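You operate a simulated robot arm through the tools that you are given. There is no shell and no other tool. Be economical: measure what you need, move in short steps, check, and stop when the job is done.

Carry out the task below with a simulated robot arm. There is one attempt and no reset: what you move stays moved.

## Task
Set the wire dial of crimper 2 for the 2.5 lead, crimp it and gauge it.
Fine: one stroke only; leave it on the gauge with the head drawn back.

Only the result counts: the job must be done as asked and must still hold three seconds after the hand-in. Knocking over, shifting, dropping, spilling or breaking anything else fails it.

## Robot
A 6-joint arm with a two-finger parallel gripper, fixed in place. Base frame: the origin is at the foot of the arm, x ahead of it, y to its left, z up. Readings come in cm, rad, newtons and seconds.
With the tool pointing down near the work surface it reaches from about 12 to 64 cm from the base axis. Its first joint turns from -1.152 to 1.152 rad. Payload 2.9 kg.
Tool frame: the origin (TCP) lies between the finger pads and is the grasp point; the fingertips stand 3 cm ahead of it; z points along the fingers, y is the line along which they close. The gripper opens to 11 cm. The fingers are 2 cm wide and 1 cm thick; the gripper's body (4.8 by 11.2 cm) begins 5.5 cm behind the TCP.
Orientation is that of the tool frame in the base frame, as a unit quaternion [w, x, y, z]. With the fingers straight down and closing along the base's y, the tool's x points along the base's -x, its y along +y and its z along -z.

## Interface
- The arm moves only by the tool arm_command. Its argument "increments" is a list of rows, each an object (a shift or turn left out is 0, a gripper value left out holds the last) with "jaw": the opening, from 0 (shut) to 1 (fully open); "linear": the shift along the tool's x, y, z in cm, a list of three; "rot": the turn, a rotation vector about the tool's x, y, z in rad, a list of three. In form: [{"jaw": jaw, "linear": [tx, ty, tz], "rot": [rx, ry, rz]}, ...]. A call has 1 to 20 rows; each row shifts and turns the commanded pose from where the row before left it, along the tool's axes as they then stand. Each row takes 0.2 s and may step no farther than 5 cm and 0.15 rad from the row before; otherwise, or with a gripper value out of range, the whole call is refused. A pose out of reach is approached as far as the arm can. The call stops where the force on the tool passes 50 N (or 10 N more than at its start, if that is more) or the arm is blocked; 0.2 s more then pass. Each finger travels about 10.8 cm/s and halts on what it meets, pressing with about 37 N; the grip force reading is that of the motor and also rises with nothing between the fingers. The clock runs only during rows and for 0.2 s after the last one: add rows that do not move to give the fingers time. The reply holds the time, the measured pose of the TCP, the force on the tool along the base axes, the opening and the grip force, in the units named above and with some noise, and new pictures: "pictures" is both (left out), scene, wrist or none.
- Cameras (640 x 400 px; columns grow to the right, rows downward): "scene" is fixed at [7.56, 42.67, 140.42]; the picture's right is [-0.79, -0.61, 0.00], its down [-0.23, 0.30, -0.93] and it looks along [0.56, -0.74, -0.37] (base axes); focal length 337 px, centre (320, 200). "wrist" rides on the gripper at [7.2, 1.7, -10.3] in the tool frame; the picture's right is [-0.23, 0.97, 0.00], its down [-0.76, -0.18, -0.62] and it looks along [-0.61, -0.14, 0.78] (tool axes); focal length 222 px, centre (320, 200).
- pixel_to_xyz(camera, pixels): for up to 12 pixels [column, row] of the newest picture of that camera ("zoom" is the newest enlarged one), the place [x, y, z] in the base frame of the surface seen there, good to about 0.2 cm. No time passes.
- inspect(camera, box): a new picture of the part [left, top, right, bottom] of that camera's present view, enlarged. No time passes.
- sign_off(): hands the job in; it is judged then, once.

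Work in short steps. Measure before you move; look again where a grasp or a placing could have gone wrong, and mend it. You have 80 turns and 170 pictures in all, those below and enlarged ones among them. Open the gripper and draw the arm clear of the work before you hand the job in, unless the task says otherwise; then end with one line.

The tools are called after "Emit:" as a command line: name --argument value ..., lists and objects as JSON in quotes. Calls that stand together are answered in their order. arm_command: Moves the arm, as the interface text tells. Its arguments: {"type":"object","properties":{"increments":{"type":"array","items":{"type":"object","properties":{"jaw":{"type":"number"},"linear":{"type":"array","items":{"type":"number"}},"rot":{"type":"array","items":{"type":"number"}}}}},"pictures":{"type":"string","enum":["both","scene","wrist","none"]}},"required":["increments"]} The other tools are called the same way: pixel_to_xyz (camera, pixels) gives the place of the surface under pixels of a picture; inspect (camera, box) takes an enlarged picture of a part of a camera's view; sign_off () hands the job in.

At the start:

```text
time: 0.0
eef_pos: [35.1, -12.58, 114.15]
tool_rot: [0.0, 0.001, 1.0, 0.0]
force: [-0.4, 0.0, 0.6]
finger_gap: 11.0
finger_force: 0.1
```

scene: 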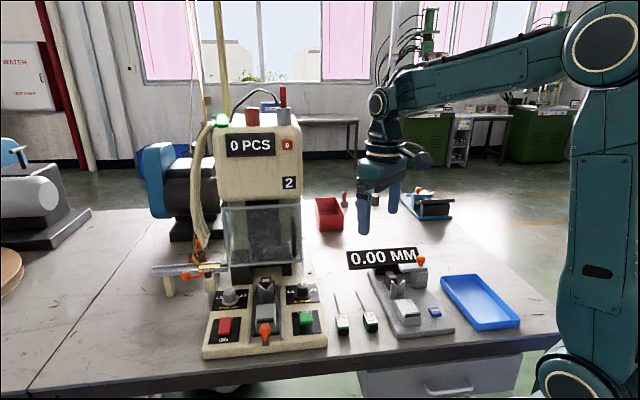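
wrist: 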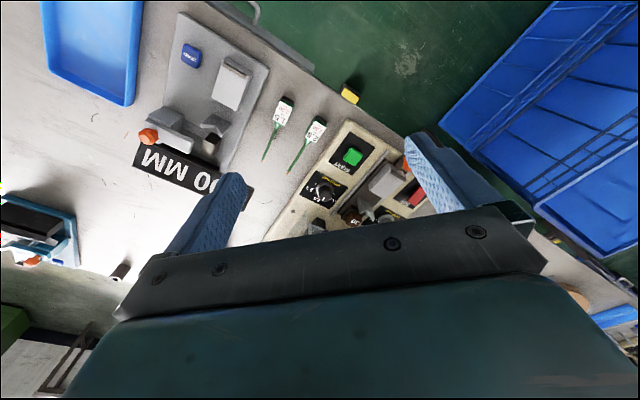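

The scene shows crimper 2 at about (265,300), two tagged leads at (340,315) and (367,310), and a gauge at (405,300). I'll enlarge these areas.

Emit:
inspect --camera "scene" --box '[190, 250, 340, 365]'

Emit:
inspect --camera "scene" --box '[320, 235, 460, 345]'

Emit:
inspect --camera "wrist" --box '[240, 80, 440, 240]'

Emit:
inspect --camera "scene" --box '[140, 80, 320, 300]'

```text
3.48 times, centred on (265, 308) of scene
```

zoom: 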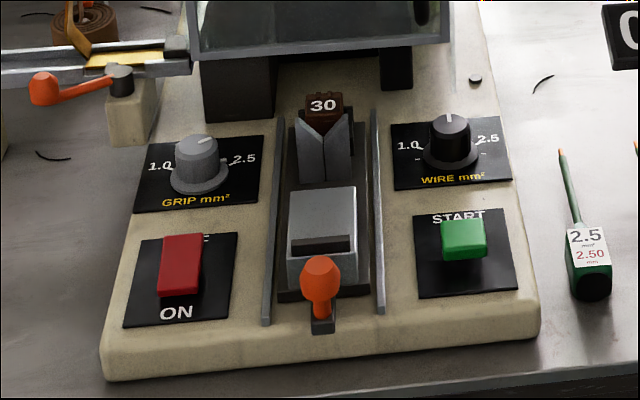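

```text
3.64 times, centred on (390, 290) of scene
```

zoom: 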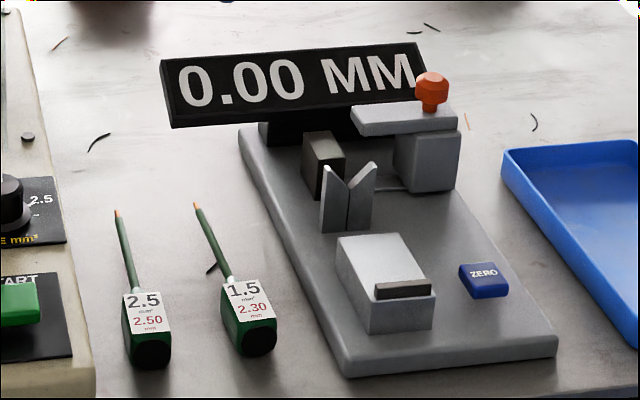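

```text
2.50 times, centred on (340, 160) of wrist
```

zoom: 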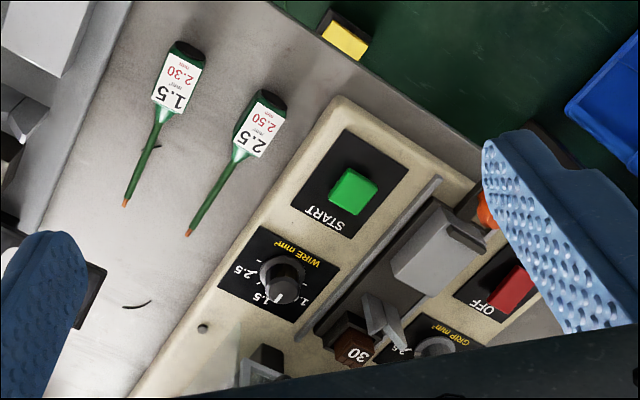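

```text
1.82 times, centred on (230, 190) of scene
```

zoom: 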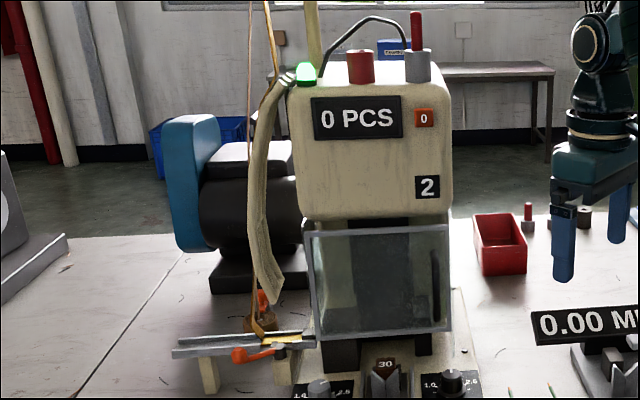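

I'll measure the main features from the scene camera: dial, START, nest, orange knob, leads and gauge parts.

Emit:
pixel_to_xyz --camera "scene" --pixels '[[307, 287], [307, 319], [265, 310], [265, 328], [267, 287], [229, 297], [226, 325], [341, 328], [337, 300], [335, 285], [265, 282], [325, 300]]'

Emit:
pixel_to_xyz --camera "scene" --pixels '[[420, 260], [405, 265], [420, 272], [400, 292], [408, 300], [409, 312], [435, 312], [395, 280], [370, 328], [365, 310], [363, 283], [440, 328]]'

Emit:
pixel_to_xyz --camera "wrist" --pixels '[[286, 104], [278, 130], [264, 160], [316, 129], [307, 145], [290, 173], [353, 156], [322, 193], [388, 180], [232, 83], [170, 140], [149, 136]]'

```text
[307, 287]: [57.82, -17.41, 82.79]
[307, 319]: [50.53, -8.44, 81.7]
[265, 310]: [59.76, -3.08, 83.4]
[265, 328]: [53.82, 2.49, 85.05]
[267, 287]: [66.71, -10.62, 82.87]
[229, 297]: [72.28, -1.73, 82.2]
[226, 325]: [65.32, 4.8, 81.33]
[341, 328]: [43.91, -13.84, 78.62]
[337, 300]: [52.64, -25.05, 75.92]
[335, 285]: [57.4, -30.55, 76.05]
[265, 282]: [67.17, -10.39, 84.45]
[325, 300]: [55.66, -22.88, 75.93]
```

```text
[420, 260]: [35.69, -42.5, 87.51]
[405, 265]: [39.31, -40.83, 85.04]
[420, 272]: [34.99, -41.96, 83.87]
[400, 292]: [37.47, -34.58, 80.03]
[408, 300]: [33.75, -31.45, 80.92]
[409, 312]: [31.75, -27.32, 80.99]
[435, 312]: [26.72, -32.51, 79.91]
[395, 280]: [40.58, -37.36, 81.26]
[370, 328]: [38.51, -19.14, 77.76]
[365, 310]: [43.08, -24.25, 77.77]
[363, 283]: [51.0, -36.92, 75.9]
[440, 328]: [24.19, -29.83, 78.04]
```

```text
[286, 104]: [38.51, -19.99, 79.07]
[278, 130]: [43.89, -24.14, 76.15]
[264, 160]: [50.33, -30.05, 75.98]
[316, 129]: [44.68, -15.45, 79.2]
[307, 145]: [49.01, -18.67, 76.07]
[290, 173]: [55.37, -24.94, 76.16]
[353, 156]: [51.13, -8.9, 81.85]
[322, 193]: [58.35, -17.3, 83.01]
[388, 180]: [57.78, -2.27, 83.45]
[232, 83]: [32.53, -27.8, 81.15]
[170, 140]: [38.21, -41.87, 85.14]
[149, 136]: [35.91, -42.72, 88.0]
```

Leads lie along base (0.74,-0.67), with the table near z=76. I'll yaw the tool 0.735 rad to line up with that axis and move above the crimper front for a closer look.

Emit:
arm_command --increments '[{"rot": [0, 0, 0.147]}, {"rot": [0, 0, 0.147]}, {"rot": [0, 0, 0.147]}, {"rot": [0, 0, 0.147]}, {"rot": [0, 0, 0.147]}, {"linear": [-0.09, 3.74, 2.83]}, {"linear": [-0.09, 3.74, 2.83]}, {"linear": [-0.09, 3.74, 2.83]}, {"linear": [-0.09, 3.74, 2.83]}, {"linear": [-0.09, 3.74, 2.83]}, {}]' --pictures "both"

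```text
time: 2.4
eef_pos: [47.89, 1.03, 99.88]
tool_rot: [0.0, 0.359, 0.933, 0.0]
force: [0.4, 0.1, 0.9]
finger_gap: 10.96
finger_force: 0.1
```

scene: 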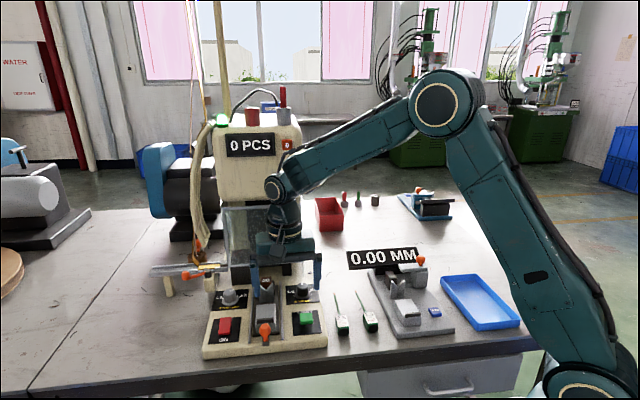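
wrist: 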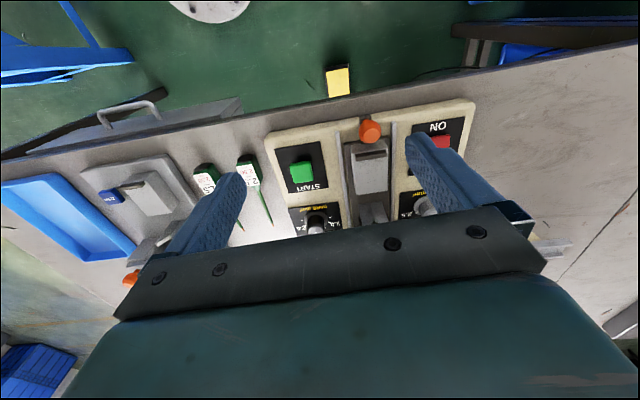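

The wrist view is upside-down but clear: START at (302,172), nest at (370,155), dial at (317,222). I'll zoom on the crimper and gauge.

Emit:
inspect --camera "wrist" --box '[250, 90, 490, 240]'

Emit:
inspect --camera "wrist" --box '[80, 140, 280, 290]'

Emit:
inspect --camera "scene" --box '[280, 275, 330, 307]'

Emit:
inspect --camera "scene" --box '[205, 275, 255, 307]'

```text
2.67 times, centred on (370, 165) of wrist
```

zoom: 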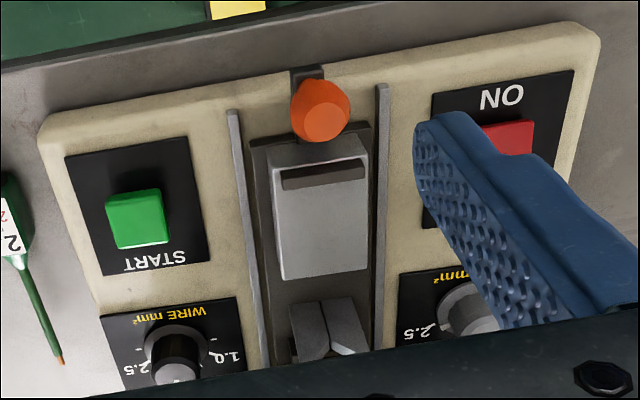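

```text
2.67 times, centred on (180, 215) of wrist
```

zoom: 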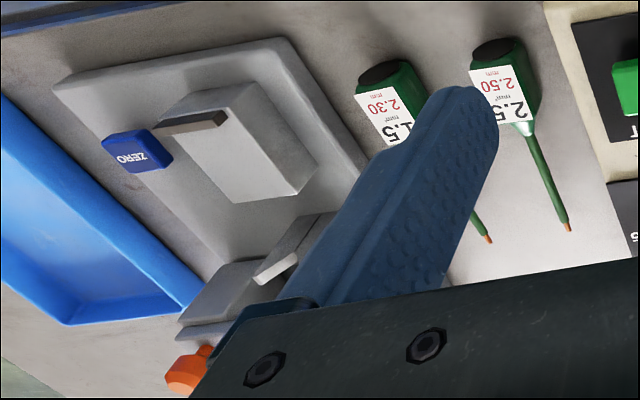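

```text
12.50 times, centred on (305, 291) of scene
```

zoom: 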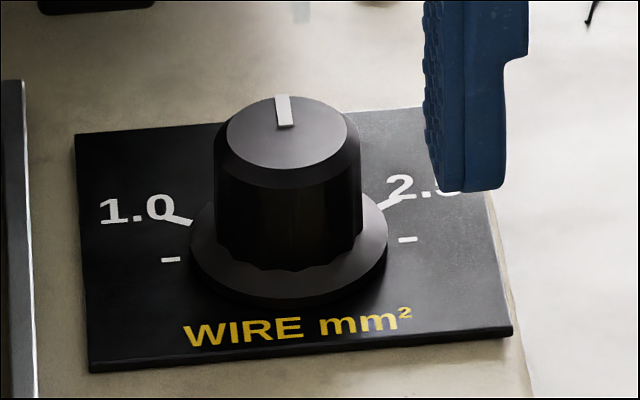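

```text
12.50 times, centred on (230, 291) of scene
```

zoom: 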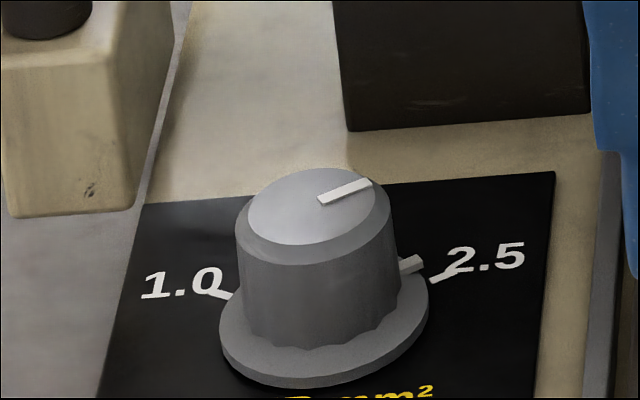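

Wire dial points straight up at 1.5 and the 2.5 tick is to the right; the grip dial is already at 2.5. Next I'll look at the gauge from close up.

Emit:
arm_command --increments '[{"linear": [-0.337, -4.19, 0.3]}, {"linear": [-0.337, -4.19, 0.3]}, {"linear": [-0.337, -4.19, 0.3]}, {"linear": [-0.337, -4.19, 0.3]}, {"linear": [-0.337, -4.19, 0.3]}, {"linear": [-0.337, -4.19, 0.3]}, {"linear": [-0.337, -4.19, 0.3]}, {"linear": [-0.337, -4.19, 0.3]}, {"linear": [-0.337, -4.19, 0.3]}, {}]' --pictures "both"

Emit:
inspect --camera "wrist" --box '[220, 70, 460, 220]'

Emit:
inspect --camera "scene" --box '[225, 190, 315, 350]'

```text
time: 4.6
eef_pos: [24.84, -29.04, 97.51]
tool_rot: [0.0, 0.359, 0.933, 0.0]
force: [0.1, -1.0, -1.1]
finger_gap: 11.0
finger_force: 0.1
```

scene: 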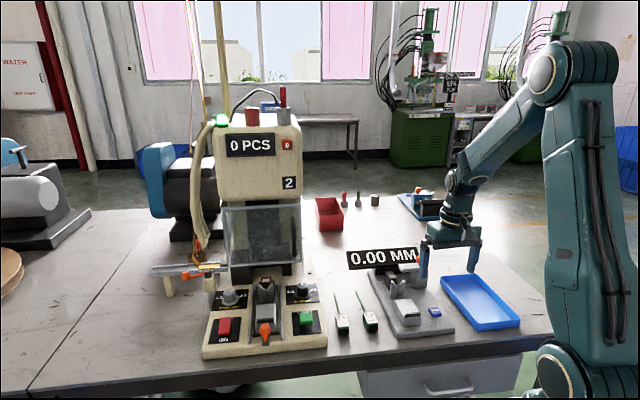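
wrist: 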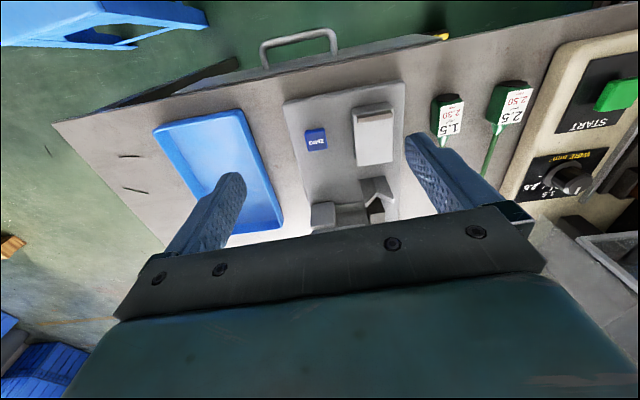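

```text
2.67 times, centred on (340, 145) of wrist
```

zoom: 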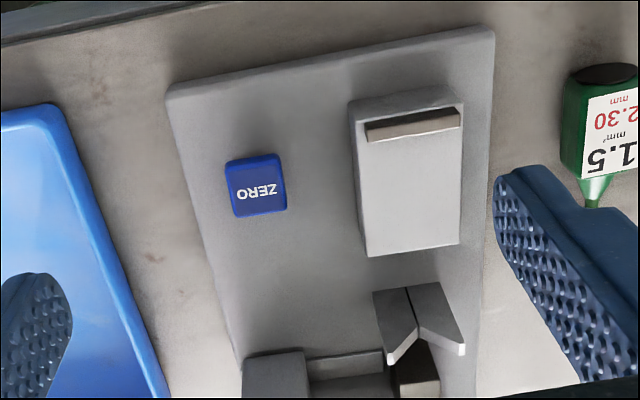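

```text
2.50 times, centred on (270, 270) of scene
```

zoom: 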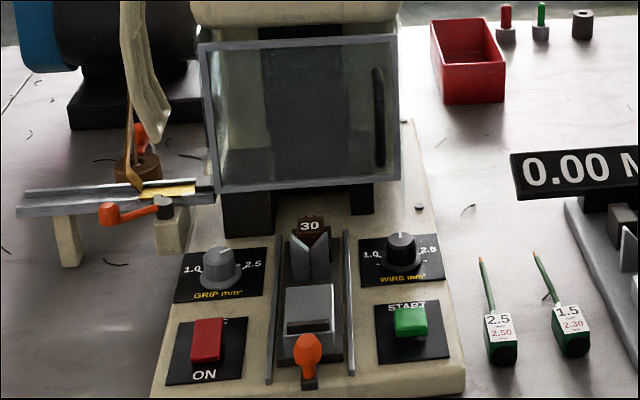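

Blocks have a rear stop bar and a V guide; the gauge head with the orange knob seems to slide across towards the dark anvil. I'll zoom tightly and measure from the scene.

Emit:
inspect --camera "scene" --box '[360, 245, 440, 300]'

Emit:
inspect --camera "scene" --box '[235, 245, 305, 345]'

Emit:
pixel_to_xyz --camera "scene" --pixels '[[262, 330], [268, 353], [251, 318], [278, 318], [258, 300], [272, 300], [264, 290], [228, 265], [298, 262], [262, 264], [267, 280], [265, 340]]'

```text
7.27 times, centred on (400, 272) of scene
```

zoom: 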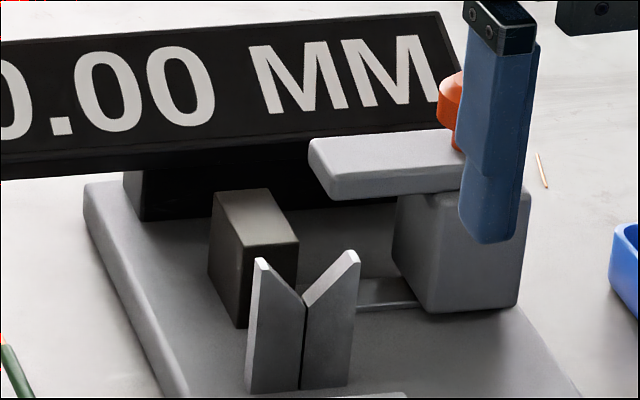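

```text
4.00 times, centred on (270, 295) of scene
```

zoom: 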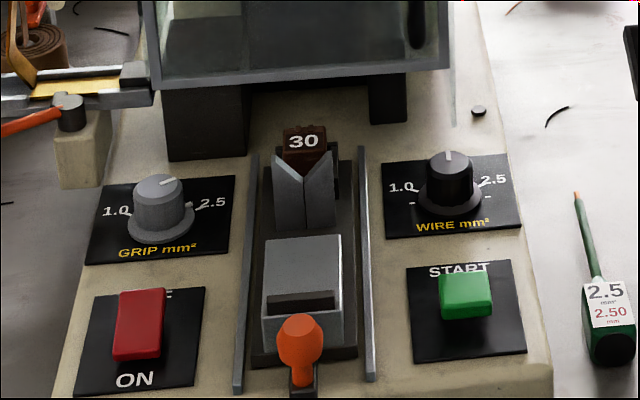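

```text
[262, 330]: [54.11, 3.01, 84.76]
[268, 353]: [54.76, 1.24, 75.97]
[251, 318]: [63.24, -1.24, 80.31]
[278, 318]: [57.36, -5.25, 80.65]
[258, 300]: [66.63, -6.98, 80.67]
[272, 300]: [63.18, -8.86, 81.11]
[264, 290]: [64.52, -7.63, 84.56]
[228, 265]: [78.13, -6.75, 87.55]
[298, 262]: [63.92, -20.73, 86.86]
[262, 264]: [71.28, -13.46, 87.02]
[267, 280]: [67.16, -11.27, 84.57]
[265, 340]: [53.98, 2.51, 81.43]
```

The gauge head slides on a rail toward the dark anvil, and the crimper sled runs between rails under the guard. I'll move over the wire dial to measure its tick angles.

Emit:
arm_command --increments '[{"linear": [-1.35, 4.36, 0.19]}, {"linear": [-1.35, 4.36, 0.19]}, {"linear": [-1.35, 4.36, 0.19]}, {"linear": [-1.35, 4.36, 0.19]}, {"linear": [-1.35, 4.36, 0.19]}, {"linear": [-1.35, 4.36, 0.19]}, {"linear": [-1.35, 4.36, 0.19]}, {"linear": [-1.35, 4.36, 0.19]}, {}]' --pictures "both"

Emit:
inspect --camera "wrist" --box '[260, 90, 400, 190]'

```text
time: 6.6
eef_pos: [56.36, -10.46, 95.72]
tool_rot: [0.0, 0.359, 0.933, 0.0]
force: [0.8, -0.5, 0.6]
finger_gap: 11.02
finger_force: 0.1
```

scene: 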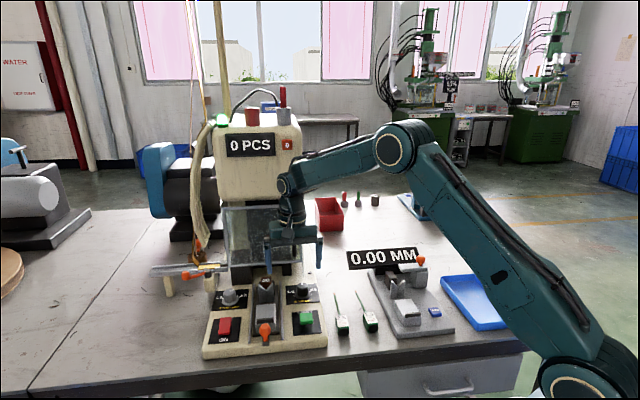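
wrist: 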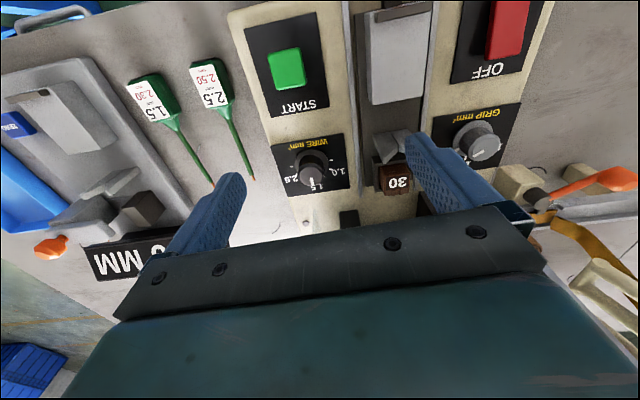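

```text
4.00 times, centred on (330, 140) of wrist
```

zoom: 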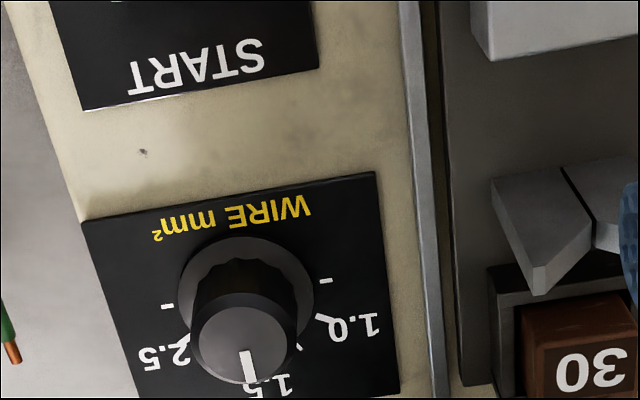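

Pointer sits by the 1.5 label. I'll measure tick, panel and dial positions in this zoom.

Emit:
inspect --camera "wrist" --box '[280, 135, 352, 198]'

Emit:
pixel_to_xyz --camera "wrist" --pixels '[[302, 166.5], [341.5, 160], [340, 170], [301.5, 176], [279, 145], [352.5, 133], [322, 178], [324, 184], [312, 150], [320, 174]]'

```text
6.35 times, centred on (316, 166) of wrist
```

zoom: 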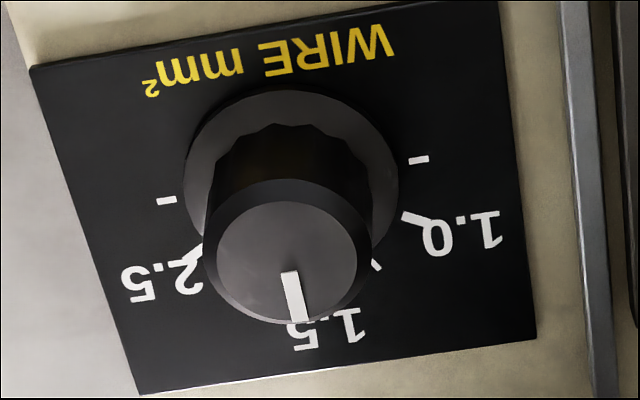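

```text
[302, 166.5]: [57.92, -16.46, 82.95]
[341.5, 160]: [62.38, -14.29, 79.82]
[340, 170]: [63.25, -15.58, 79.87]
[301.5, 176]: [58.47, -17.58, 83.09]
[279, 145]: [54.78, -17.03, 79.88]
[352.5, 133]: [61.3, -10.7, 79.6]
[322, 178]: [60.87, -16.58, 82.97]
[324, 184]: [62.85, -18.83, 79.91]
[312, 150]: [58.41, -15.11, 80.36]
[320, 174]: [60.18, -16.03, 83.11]
```

The short tick near (375,265) looks like the real 1.5 tick. I'll measure ticks and dial top in this zoom.

Emit:
pixel_to_xyz --camera "zoom" --pixels '[[418, 218], [418, 160], [166, 200], [191, 256], [376, 266], [288, 255], [287, 275], [298, 316], [205, 250], [372, 240], [290, 90], [345, 325]]'

Emit:
pixel_to_xyz --camera "zoom" --pixels '[[30, 68], [498, 2], [536, 338], [140, 393], [185, 170], [398, 180], [288, 200], [287, 320]]'

```text
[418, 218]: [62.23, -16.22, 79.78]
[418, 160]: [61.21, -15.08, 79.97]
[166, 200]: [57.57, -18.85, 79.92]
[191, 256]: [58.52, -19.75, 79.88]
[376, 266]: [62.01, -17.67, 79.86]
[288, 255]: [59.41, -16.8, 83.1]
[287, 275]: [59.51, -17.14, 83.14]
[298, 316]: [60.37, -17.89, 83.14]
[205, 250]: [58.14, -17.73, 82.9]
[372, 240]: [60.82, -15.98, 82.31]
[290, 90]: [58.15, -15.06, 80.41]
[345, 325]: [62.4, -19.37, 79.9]
```

```text
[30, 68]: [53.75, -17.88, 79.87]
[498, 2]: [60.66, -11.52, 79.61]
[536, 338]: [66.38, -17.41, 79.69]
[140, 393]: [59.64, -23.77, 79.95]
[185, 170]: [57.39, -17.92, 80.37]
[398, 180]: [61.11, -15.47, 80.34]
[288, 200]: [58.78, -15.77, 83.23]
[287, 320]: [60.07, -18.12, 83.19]
```

Dial centre is about (59.4,-17.0), top z 83.1, and the pointer must turn about 60° clockwise to reach the 2.5 tick. I'll check clearance to the guard and the machine head.

Emit:
pixel_to_xyz --camera "scene" --pixels '[[250, 165], [290, 185], [250, 130], [226, 210], [297, 209], [240, 240], [260, 200], [232, 258], [218, 272], [300, 258], [250, 200], [265, 255]]'

```text
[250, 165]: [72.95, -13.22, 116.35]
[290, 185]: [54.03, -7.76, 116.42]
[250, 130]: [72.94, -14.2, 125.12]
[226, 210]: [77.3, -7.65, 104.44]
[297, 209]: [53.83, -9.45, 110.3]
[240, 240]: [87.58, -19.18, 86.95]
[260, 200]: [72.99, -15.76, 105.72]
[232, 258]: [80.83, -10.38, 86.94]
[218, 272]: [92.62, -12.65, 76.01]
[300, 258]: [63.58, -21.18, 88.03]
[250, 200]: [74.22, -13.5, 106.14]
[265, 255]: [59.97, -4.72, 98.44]
```

The face is about 6 cm ahead of the dial, so I'll pre-rotate by -0.52 rad so the turn is symmetric, and position above the dial at z=90 with the jaw at 5 cm.

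Emit:
arm_command --increments '[{"rot": [0, 0, -0.13], "jaw": 0.45}, {"rot": [0, 0, -0.13]}, {"rot": [0, 0, -0.13]}, {"rot": [0, 0, -0.13]}, {"linear": [-2.18, -2.87, 2.85]}, {"linear": [-2.18, -2.87, 2.85]}, {}]' --pictures "both"

```text
time: 8.0
eef_pos: [59.28, -14.68, 91.09]
tool_rot: [0.001, 0.088, 0.996, 0.003]
force: [1.1, 6.7, -2.9]
finger_gap: 4.97
finger_force: 0.1
stopped in row 6: the force on the tool passed its limit (the readings are from after the stop); the commanded pose is now the measured one
```

scene: 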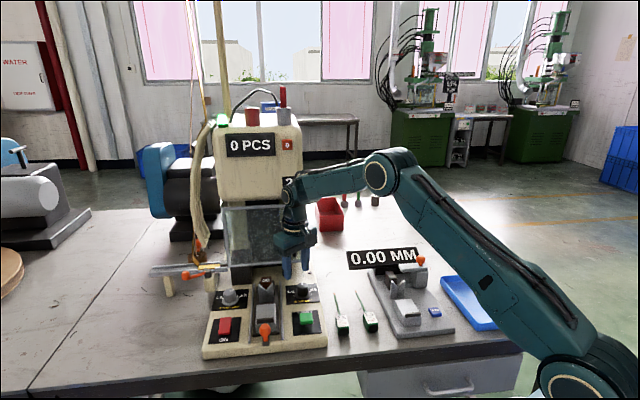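
wrist: 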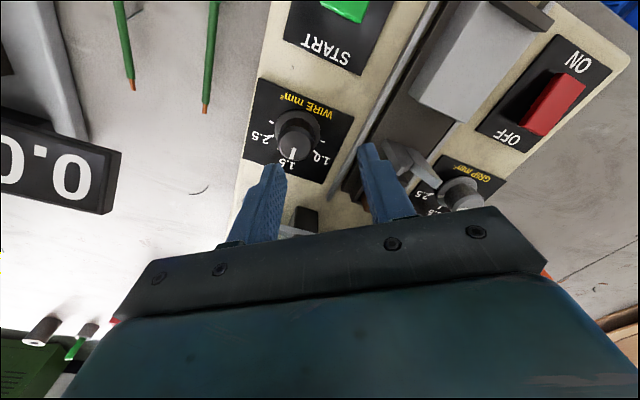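

Contact was felt with force along +y, so something on the hand touched the machine. I'll back off 2 cm along the machine's outward direction and zoom in to see what.

Emit:
arm_command --increments '[{"linear": [2.0, 1.2, -0.5]}, {}]' --pictures "scene"

Emit:
inspect --camera "scene" --box '[200, 150, 350, 300]'

```text
time: 8.6
eef_pos: [57.68, -13.07, 91.48]
tool_rot: [0.002, 0.091, 0.996, 0.003]
force: [-0.5, -0.4, 0.5]
finger_gap: 4.95
finger_force: 0.1
```

scene: 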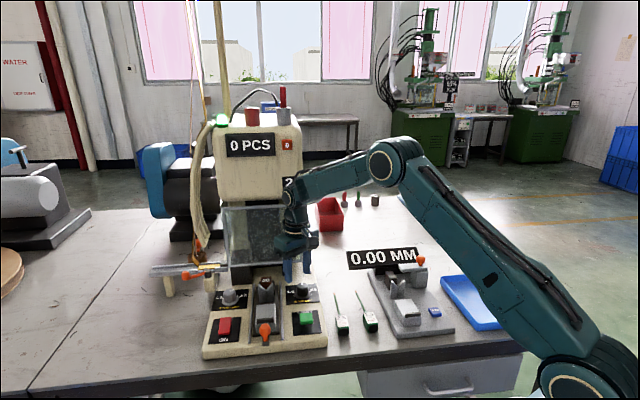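

```text
2.67 times, centred on (275, 225) of scene
```

zoom: 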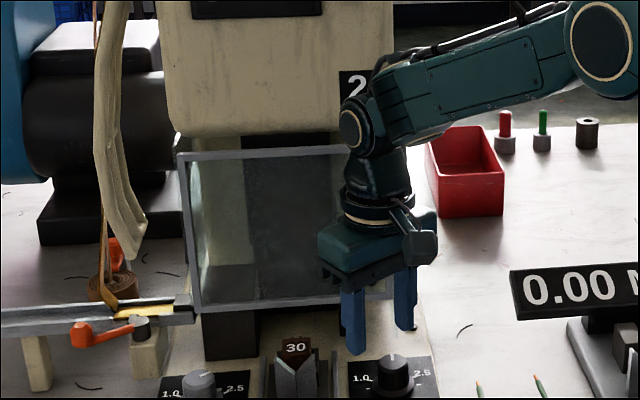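

The guard has a dark handle on its right side that may protrude. I'll draw back to see and measure it.

Emit:
arm_command --increments '[{"linear": [4.0, -2.0, -1.5]}, {"linear": [4.0, -2.0, -1.5]}, {"linear": [4.0, -2.0, -1.5]}, {}]' --pictures "scene"

Emit:
inspect --camera "scene" --box '[210, 180, 320, 290]'

```text
time: 9.6
eef_pos: [44.57, -16.85, 96.11]
tool_rot: [0.002, 0.09, 0.996, 0.003]
force: [0.5, -0.8, 0.9]
finger_gap: 4.96
finger_force: 0.2
```

scene: 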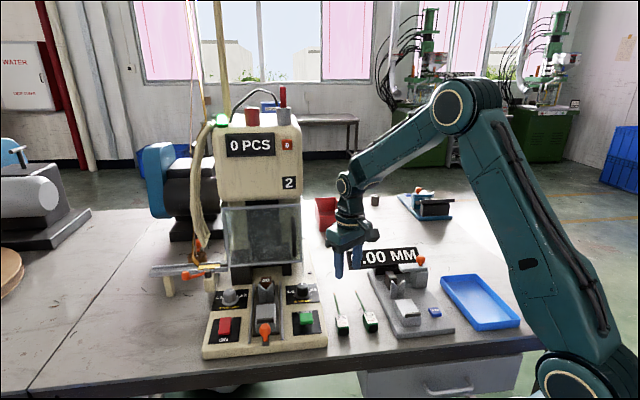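

```text
3.64 times, centred on (265, 235) of scene
```

zoom: 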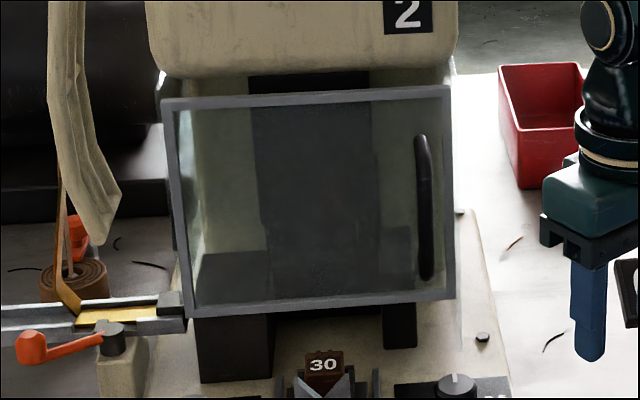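

Emit:
pixel_to_xyz --camera "zoom" --pixels '[[420, 145], [424, 200], [426, 270], [428, 235], [448, 200], [450, 290], [448, 92], [165, 100], [180, 200], [300, 302], [320, 92], [189, 312]]'

```text
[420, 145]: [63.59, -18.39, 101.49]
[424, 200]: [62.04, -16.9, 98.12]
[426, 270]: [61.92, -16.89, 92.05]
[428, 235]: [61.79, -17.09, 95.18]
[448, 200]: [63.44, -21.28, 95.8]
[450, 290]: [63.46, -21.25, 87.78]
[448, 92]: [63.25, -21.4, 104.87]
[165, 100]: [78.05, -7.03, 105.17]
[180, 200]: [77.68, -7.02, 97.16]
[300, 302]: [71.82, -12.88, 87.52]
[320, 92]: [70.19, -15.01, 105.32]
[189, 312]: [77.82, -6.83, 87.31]
```

The handle protrudes to (61.9,-17.0) between z 91 and 102, right over the dial, so a vertical grasp can't fit. I'll tilt the hand back 0.4 rad (fingers pointing forward), pre-rotate to psi=-0.225 and approach above the dial.

Emit:
arm_command --increments '[{"rot": [0, 0, -0.135]}, {"rot": [0, 0, -0.135]}, {"rot": [0, 0, -0.135]}, {"rot": [0, -0.1333, 0]}, {"rot": [0, -0.1333, 0]}, {"rot": [0, -0.1333, 0]}, {"linear": [-2.35, -0.86, 3.06]}, {"linear": [-2.35, -0.86, 3.06]}, {"linear": [-2.35, -0.86, 3.06]}, {}]' --pictures "both"

```text
time: 11.8
eef_pos: [54.98, -17.34, 90.21]
tool_rot: [0.2, -0.108, 0.974, 0.024]
force: [0.1, -0.4, -0.6]
finger_gap: 4.97
finger_force: 0.1
```

scene: 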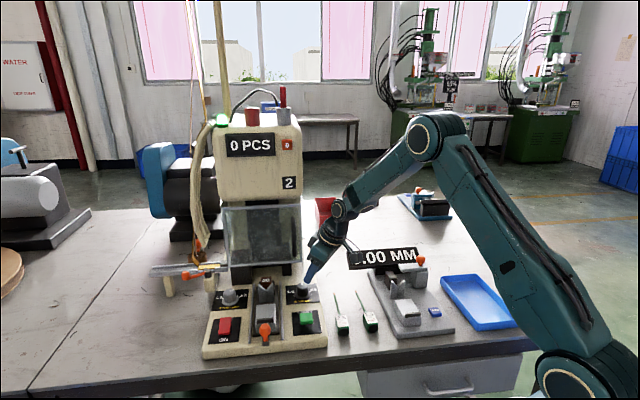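
wrist: 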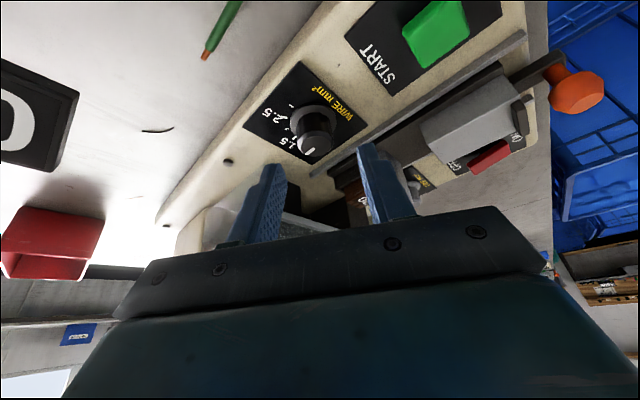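

Pose is as planned. I'll re-measure the dial top in this view before descending.

Emit:
inspect --camera "wrist" --box '[270, 80, 370, 180]'

Emit:
pixel_to_xyz --camera "wrist" --pixels '[[316, 143], [298, 142], [333, 143], [316, 133], [316, 153], [317, 120]]'

```text
4.00 times, centred on (320, 130) of wrist
```

zoom: 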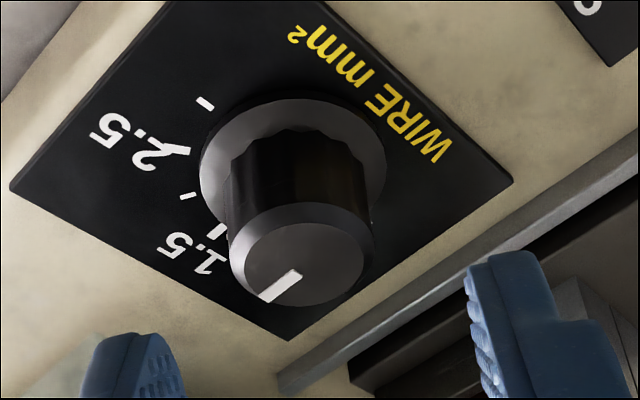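

```text
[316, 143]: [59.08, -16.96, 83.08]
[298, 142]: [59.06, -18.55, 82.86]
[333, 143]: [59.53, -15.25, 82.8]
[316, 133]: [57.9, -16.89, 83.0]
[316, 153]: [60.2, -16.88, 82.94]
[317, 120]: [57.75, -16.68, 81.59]
```

The knob centre is about (59.25,-16.93), diameter about 3.3 cm. I'll move over it and descend along the vertical, then look before closing.

Emit:
arm_command --increments '[{"linear": [-2.15, -0.55, 3.3]}, {"linear": [0.77, 0, 1.82]}, {"linear": [0.77, 0, 1.82]}, {}]' --pictures "both"

Emit:
inspect --camera "wrist" --box '[240, 100, 420, 220]'

Emit:
inspect --camera "scene" --box '[270, 220, 350, 310]'

```text
time: 12.8
eef_pos: [58.42, -16.95, 83.92]
tool_rot: [0.199, -0.11, 0.973, 0.024]
force: [-0.2, -0.4, 0.5]
finger_gap: 4.94
finger_force: 0.1
```

scene: 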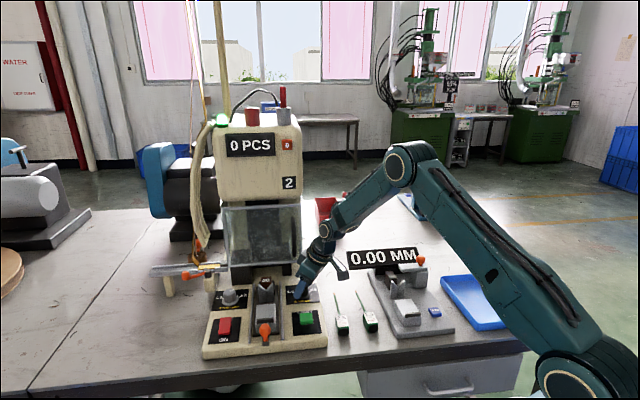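
wrist: 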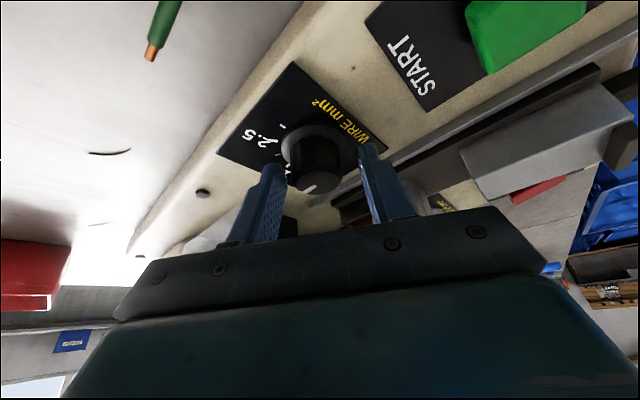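

```text
3.33 times, centred on (330, 160) of wrist
```

zoom: 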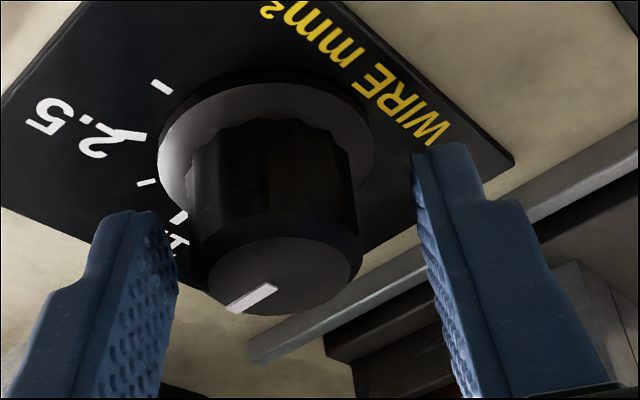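

```text
4.44 times, centred on (310, 265) of scene
```

zoom: 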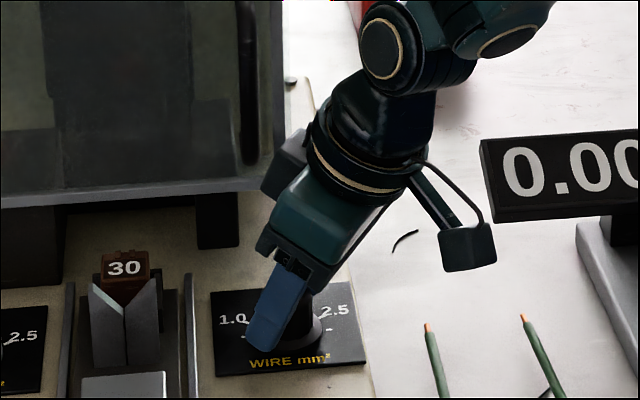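

The fingers straddle the knob about evenly. I'll close on it.

Emit:
arm_command --increments '[{"jaw": 0.35}, {"jaw": 0.2}, {}, {}]' --pictures "wrist"

Emit:
inspect --camera "wrist" --box '[240, 100, 420, 220]'

```text
time: 13.8
eef_pos: [58.32, -17.19, 84.05]
tool_rot: [0.2, -0.107, 0.974, 0.022]
force: [5.0, -16.9, -8.0]
finger_gap: 3.26
finger_force: 45.5
```

wrist: 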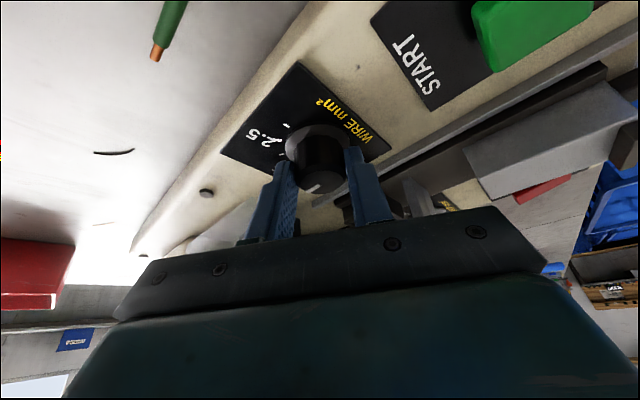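

```text
3.33 times, centred on (330, 160) of wrist
```

zoom: 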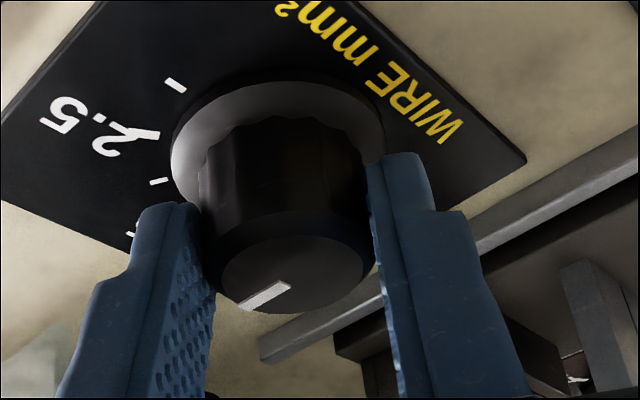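

Gripped at 3.26 cm with a mild side load; I'll relieve that by 0.12 cm and turn clockwise in steps (first 0.6 rad).

Emit:
arm_command --increments '[{"linear": [0, -0.12, 0]}, {"linear": [-0.0103, 0.1495, 0.0044], "rot": [0.0582, 0, 0.1378]}, {"linear": [-0.0103, 0.1495, 0.0044], "rot": [0.0582, 0, 0.1378]}, {"linear": [-0.0103, 0.1495, 0.0044], "rot": [0.0582, 0, 0.1378]}, {"linear": [-0.0103, 0.1495, 0.0044], "rot": [0.0582, 0, 0.1378]}, {}]' --pictures "both"

Emit:
inspect --camera "wrist" --box '[240, 100, 420, 220]'

```text
time: 15.2
eef_pos: [58.42, -16.51, 84.02]
tool_rot: [0.196, 0.184, 0.963, -0.034]
force: [16.4, -16.0, -24.2]
finger_gap: 3.2
finger_force: 45.3
```

scene: 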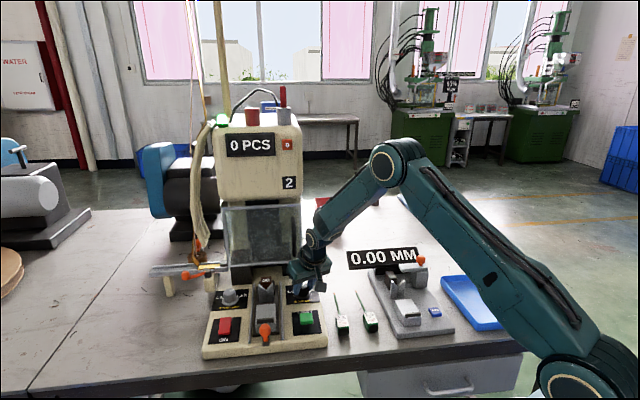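
wrist: 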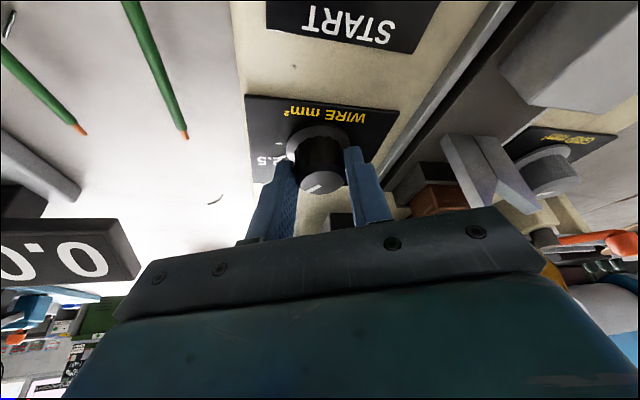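

```text
3.33 times, centred on (330, 160) of wrist
```

zoom: 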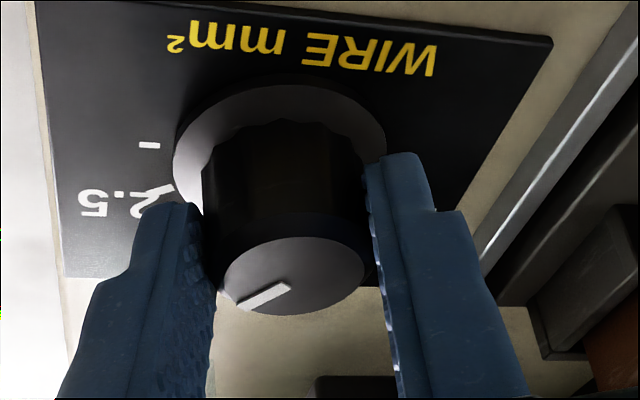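

The pointer turns with the fingers. I'll relieve the load slightly and turn the remaining 0.447 rad.

Emit:
arm_command --increments '[{"linear": [-0.053, 0, 0.131]}, {"linear": [-0.0103, 0.149, 0.0044], "rot": [0.058, 0, 0.1372]}, {"linear": [-0.0103, 0.149, 0.0044], "rot": [0.058, 0, 0.1372]}, {"linear": [-0.0103, 0.149, 0.0044], "rot": [0.058, 0, 0.1372]}, {}]' --pictures "wrist"

Emit:
inspect --camera "wrist" --box '[240, 100, 420, 220]'

```text
time: 16.4
eef_pos: [58.77, -16.25, 84.05]
tool_rot: [0.18, 0.392, 0.899, -0.075]
force: [-17.3, -0.8, 10.3]
finger_gap: 3.19
finger_force: 44.9
```

wrist: 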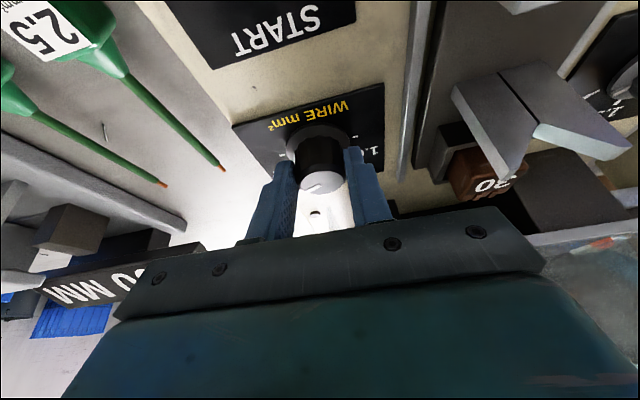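

```text
3.33 times, centred on (330, 160) of wrist
```

zoom: 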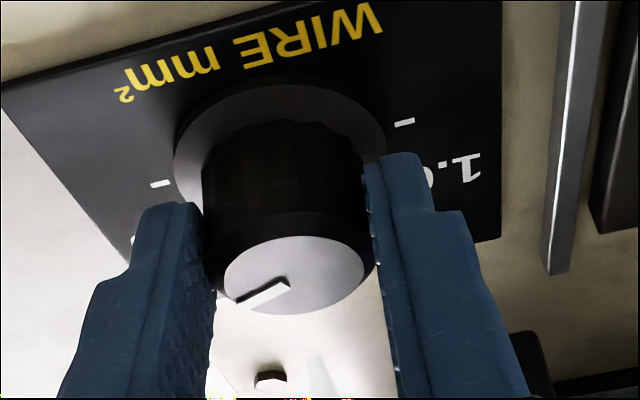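

About 1.04 rad has been turned. I'll release and retreat along the tool axis, then check the pointer against the 2.5 tick.

Emit:
arm_command --increments '[{"jaw": 0.35}, {"jaw": 0.45}, {}, {"linear": [0, 0, -3]}, {"linear": [0, 0, -4]}, {"linear": [0, 0, -4]}, {}]' --pictures "both"

Emit:
inspect --camera "wrist" --box '[270, 70, 390, 180]'

Emit:
inspect --camera "scene" --box '[280, 275, 330, 307]'

```text
time: 18.0
eef_pos: [55.8, -13.11, 94.25]
tool_rot: [0.183, 0.392, 0.899, -0.075]
force: [0.1, 0.1, -0.2]
finger_gap: 4.96
finger_force: 0.0
```

scene: 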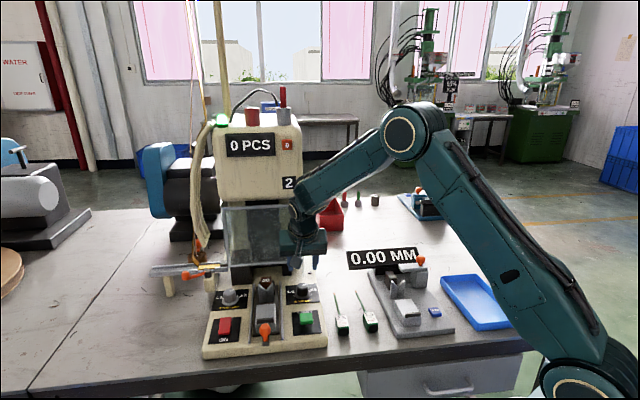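
wrist: 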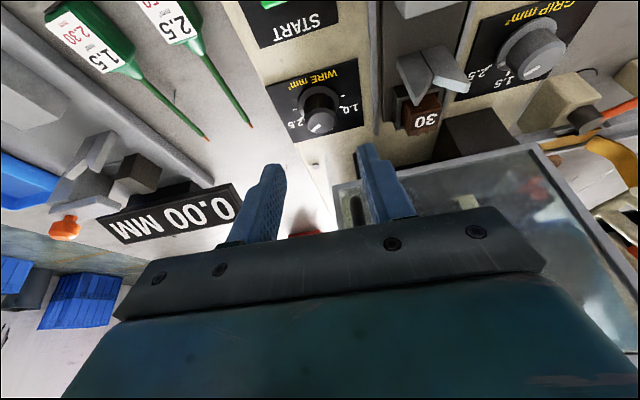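

```text
3.64 times, centred on (330, 125) of wrist
```

zoom: 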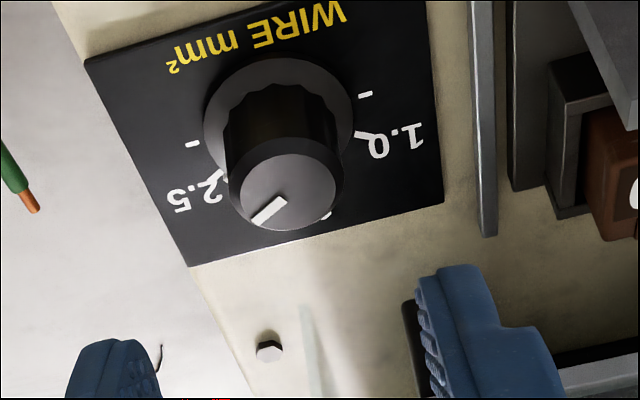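

```text
12.50 times, centred on (305, 291) of scene
```

zoom: 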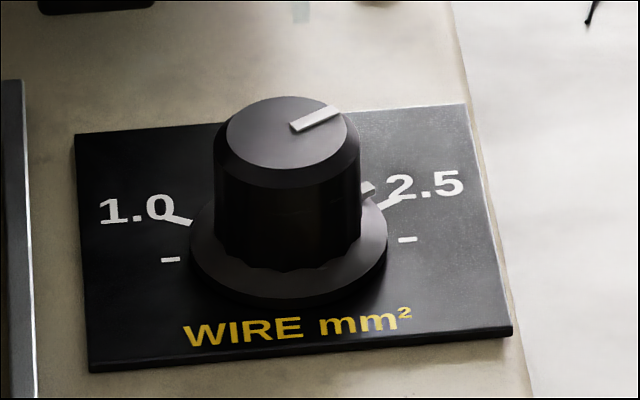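

The pointer now looks near the 2.5 tick. I'll measure the exact angle.

Emit:
pixel_to_xyz --camera "zoom" --pixels '[[295, 127], [337, 110], [228, 137], [353, 137], [292, 99], [366, 190], [392, 202], [408, 240], [172, 260], [178, 219], [400, 186], [287, 135]]'

Emit:
pixel_to_xyz --camera "wrist" --pixels '[[316, 128.5], [312.5, 131], [319, 126], [295.5, 120], [329, 105], [328, 109], [329, 97], [304, 118], [337, 118], [321, 112], [320, 133], [289, 114.5]]'

```text
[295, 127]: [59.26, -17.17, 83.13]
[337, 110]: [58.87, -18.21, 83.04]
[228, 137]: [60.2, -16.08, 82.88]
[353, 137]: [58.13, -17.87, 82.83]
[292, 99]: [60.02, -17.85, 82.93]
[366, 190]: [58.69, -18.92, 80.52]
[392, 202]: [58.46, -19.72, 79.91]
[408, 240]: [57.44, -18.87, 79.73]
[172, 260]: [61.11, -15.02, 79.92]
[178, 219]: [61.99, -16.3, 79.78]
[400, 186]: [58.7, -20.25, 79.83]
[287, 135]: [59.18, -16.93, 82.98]
```

```text
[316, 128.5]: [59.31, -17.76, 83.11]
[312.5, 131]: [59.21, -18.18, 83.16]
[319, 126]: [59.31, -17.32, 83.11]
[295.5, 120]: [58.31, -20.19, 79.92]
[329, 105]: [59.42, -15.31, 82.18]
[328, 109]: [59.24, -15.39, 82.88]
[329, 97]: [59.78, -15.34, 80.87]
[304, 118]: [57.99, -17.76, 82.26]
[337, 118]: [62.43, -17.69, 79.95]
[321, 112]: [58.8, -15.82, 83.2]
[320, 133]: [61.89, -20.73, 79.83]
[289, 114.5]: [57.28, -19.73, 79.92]
```

The dial pointer computes to 60° within measurement error, on the 2.5 tick. Next I'll straighten the tool and view the 2.5 lead closely.

Emit:
arm_command --increments '[{"linear": [2, 0, -1], "rot": [0, 0.1333, 0]}, {"rot": [0, 0.1333, 0]}, {"rot": [0, 0.1333, 0]}, {"rot": [0, 0, -0.092]}, {"linear": [3.8, -1.7, 0.3]}, {"linear": [3.8, -1.7, 0.3]}, {"linear": [3.8, -1.7, 0.3]}, {}]' --pictures "wrist"

Emit:
inspect --camera "wrist" --box '[200, 60, 420, 220]'

```text
time: 19.8
eef_pos: [42.48, -7.71, 93.66]
tool_rot: [0.001, 0.356, 0.934, 0.004]
force: [-0.5, -0.6, -0.3]
finger_gap: 4.94
finger_force: 0.1
```

wrist: 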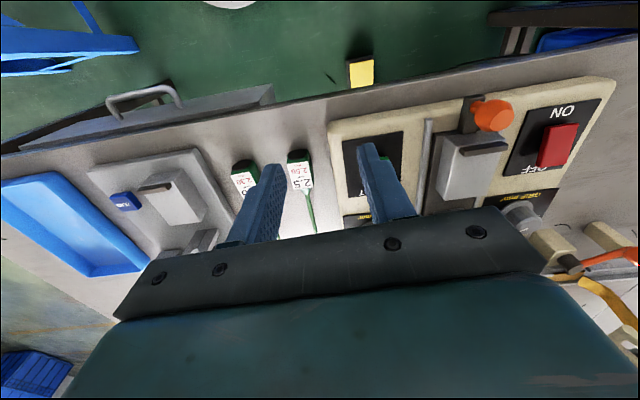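

```text
2.50 times, centred on (310, 140) of wrist
```

zoom: 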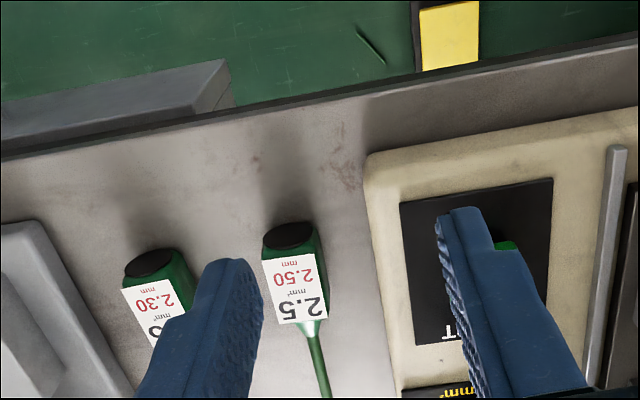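

Emit:
inspect --camera "wrist" --box '[275, 130, 345, 240]'

Emit:
pixel_to_xyz --camera "wrist" --pixels '[[290, 164], [311, 160], [290, 188], [311, 186], [297, 154], [288, 151], [307, 149], [304, 193], [309, 210], [315, 231], [296, 175]]'

Emit:
pixel_to_xyz --camera "wrist" --pixels '[[463, 150], [505, 150], [488, 142], [445, 143], [440, 190], [485, 197], [462, 185], [500, 143], [470, 132], [490, 115], [428, 170], [478, 153]]'

```text
3.64 times, centred on (310, 185) of wrist
```

zoom: 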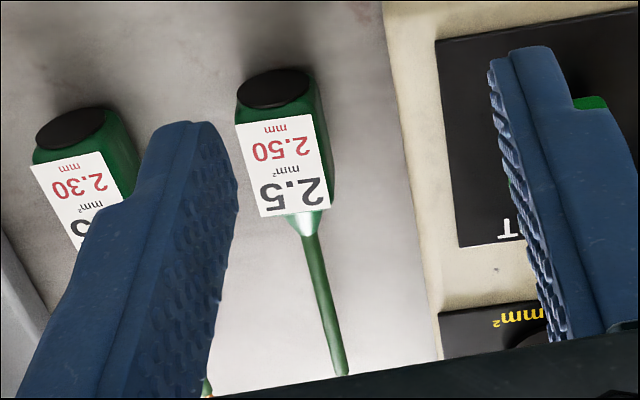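

```text
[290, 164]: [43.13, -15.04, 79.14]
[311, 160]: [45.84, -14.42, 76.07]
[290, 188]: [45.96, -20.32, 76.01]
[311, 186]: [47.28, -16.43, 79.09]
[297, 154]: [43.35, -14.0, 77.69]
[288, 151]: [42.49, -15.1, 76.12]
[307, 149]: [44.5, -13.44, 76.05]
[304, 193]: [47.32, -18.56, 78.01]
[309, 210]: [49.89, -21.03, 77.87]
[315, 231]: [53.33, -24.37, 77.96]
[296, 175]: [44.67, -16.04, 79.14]
```

```text
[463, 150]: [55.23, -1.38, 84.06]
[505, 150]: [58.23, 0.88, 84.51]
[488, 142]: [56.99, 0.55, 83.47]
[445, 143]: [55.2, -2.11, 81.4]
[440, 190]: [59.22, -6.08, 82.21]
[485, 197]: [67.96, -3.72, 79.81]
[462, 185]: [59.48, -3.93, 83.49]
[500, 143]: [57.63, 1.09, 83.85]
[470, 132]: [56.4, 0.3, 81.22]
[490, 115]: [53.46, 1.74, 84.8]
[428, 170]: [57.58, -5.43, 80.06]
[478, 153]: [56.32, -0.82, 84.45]
```

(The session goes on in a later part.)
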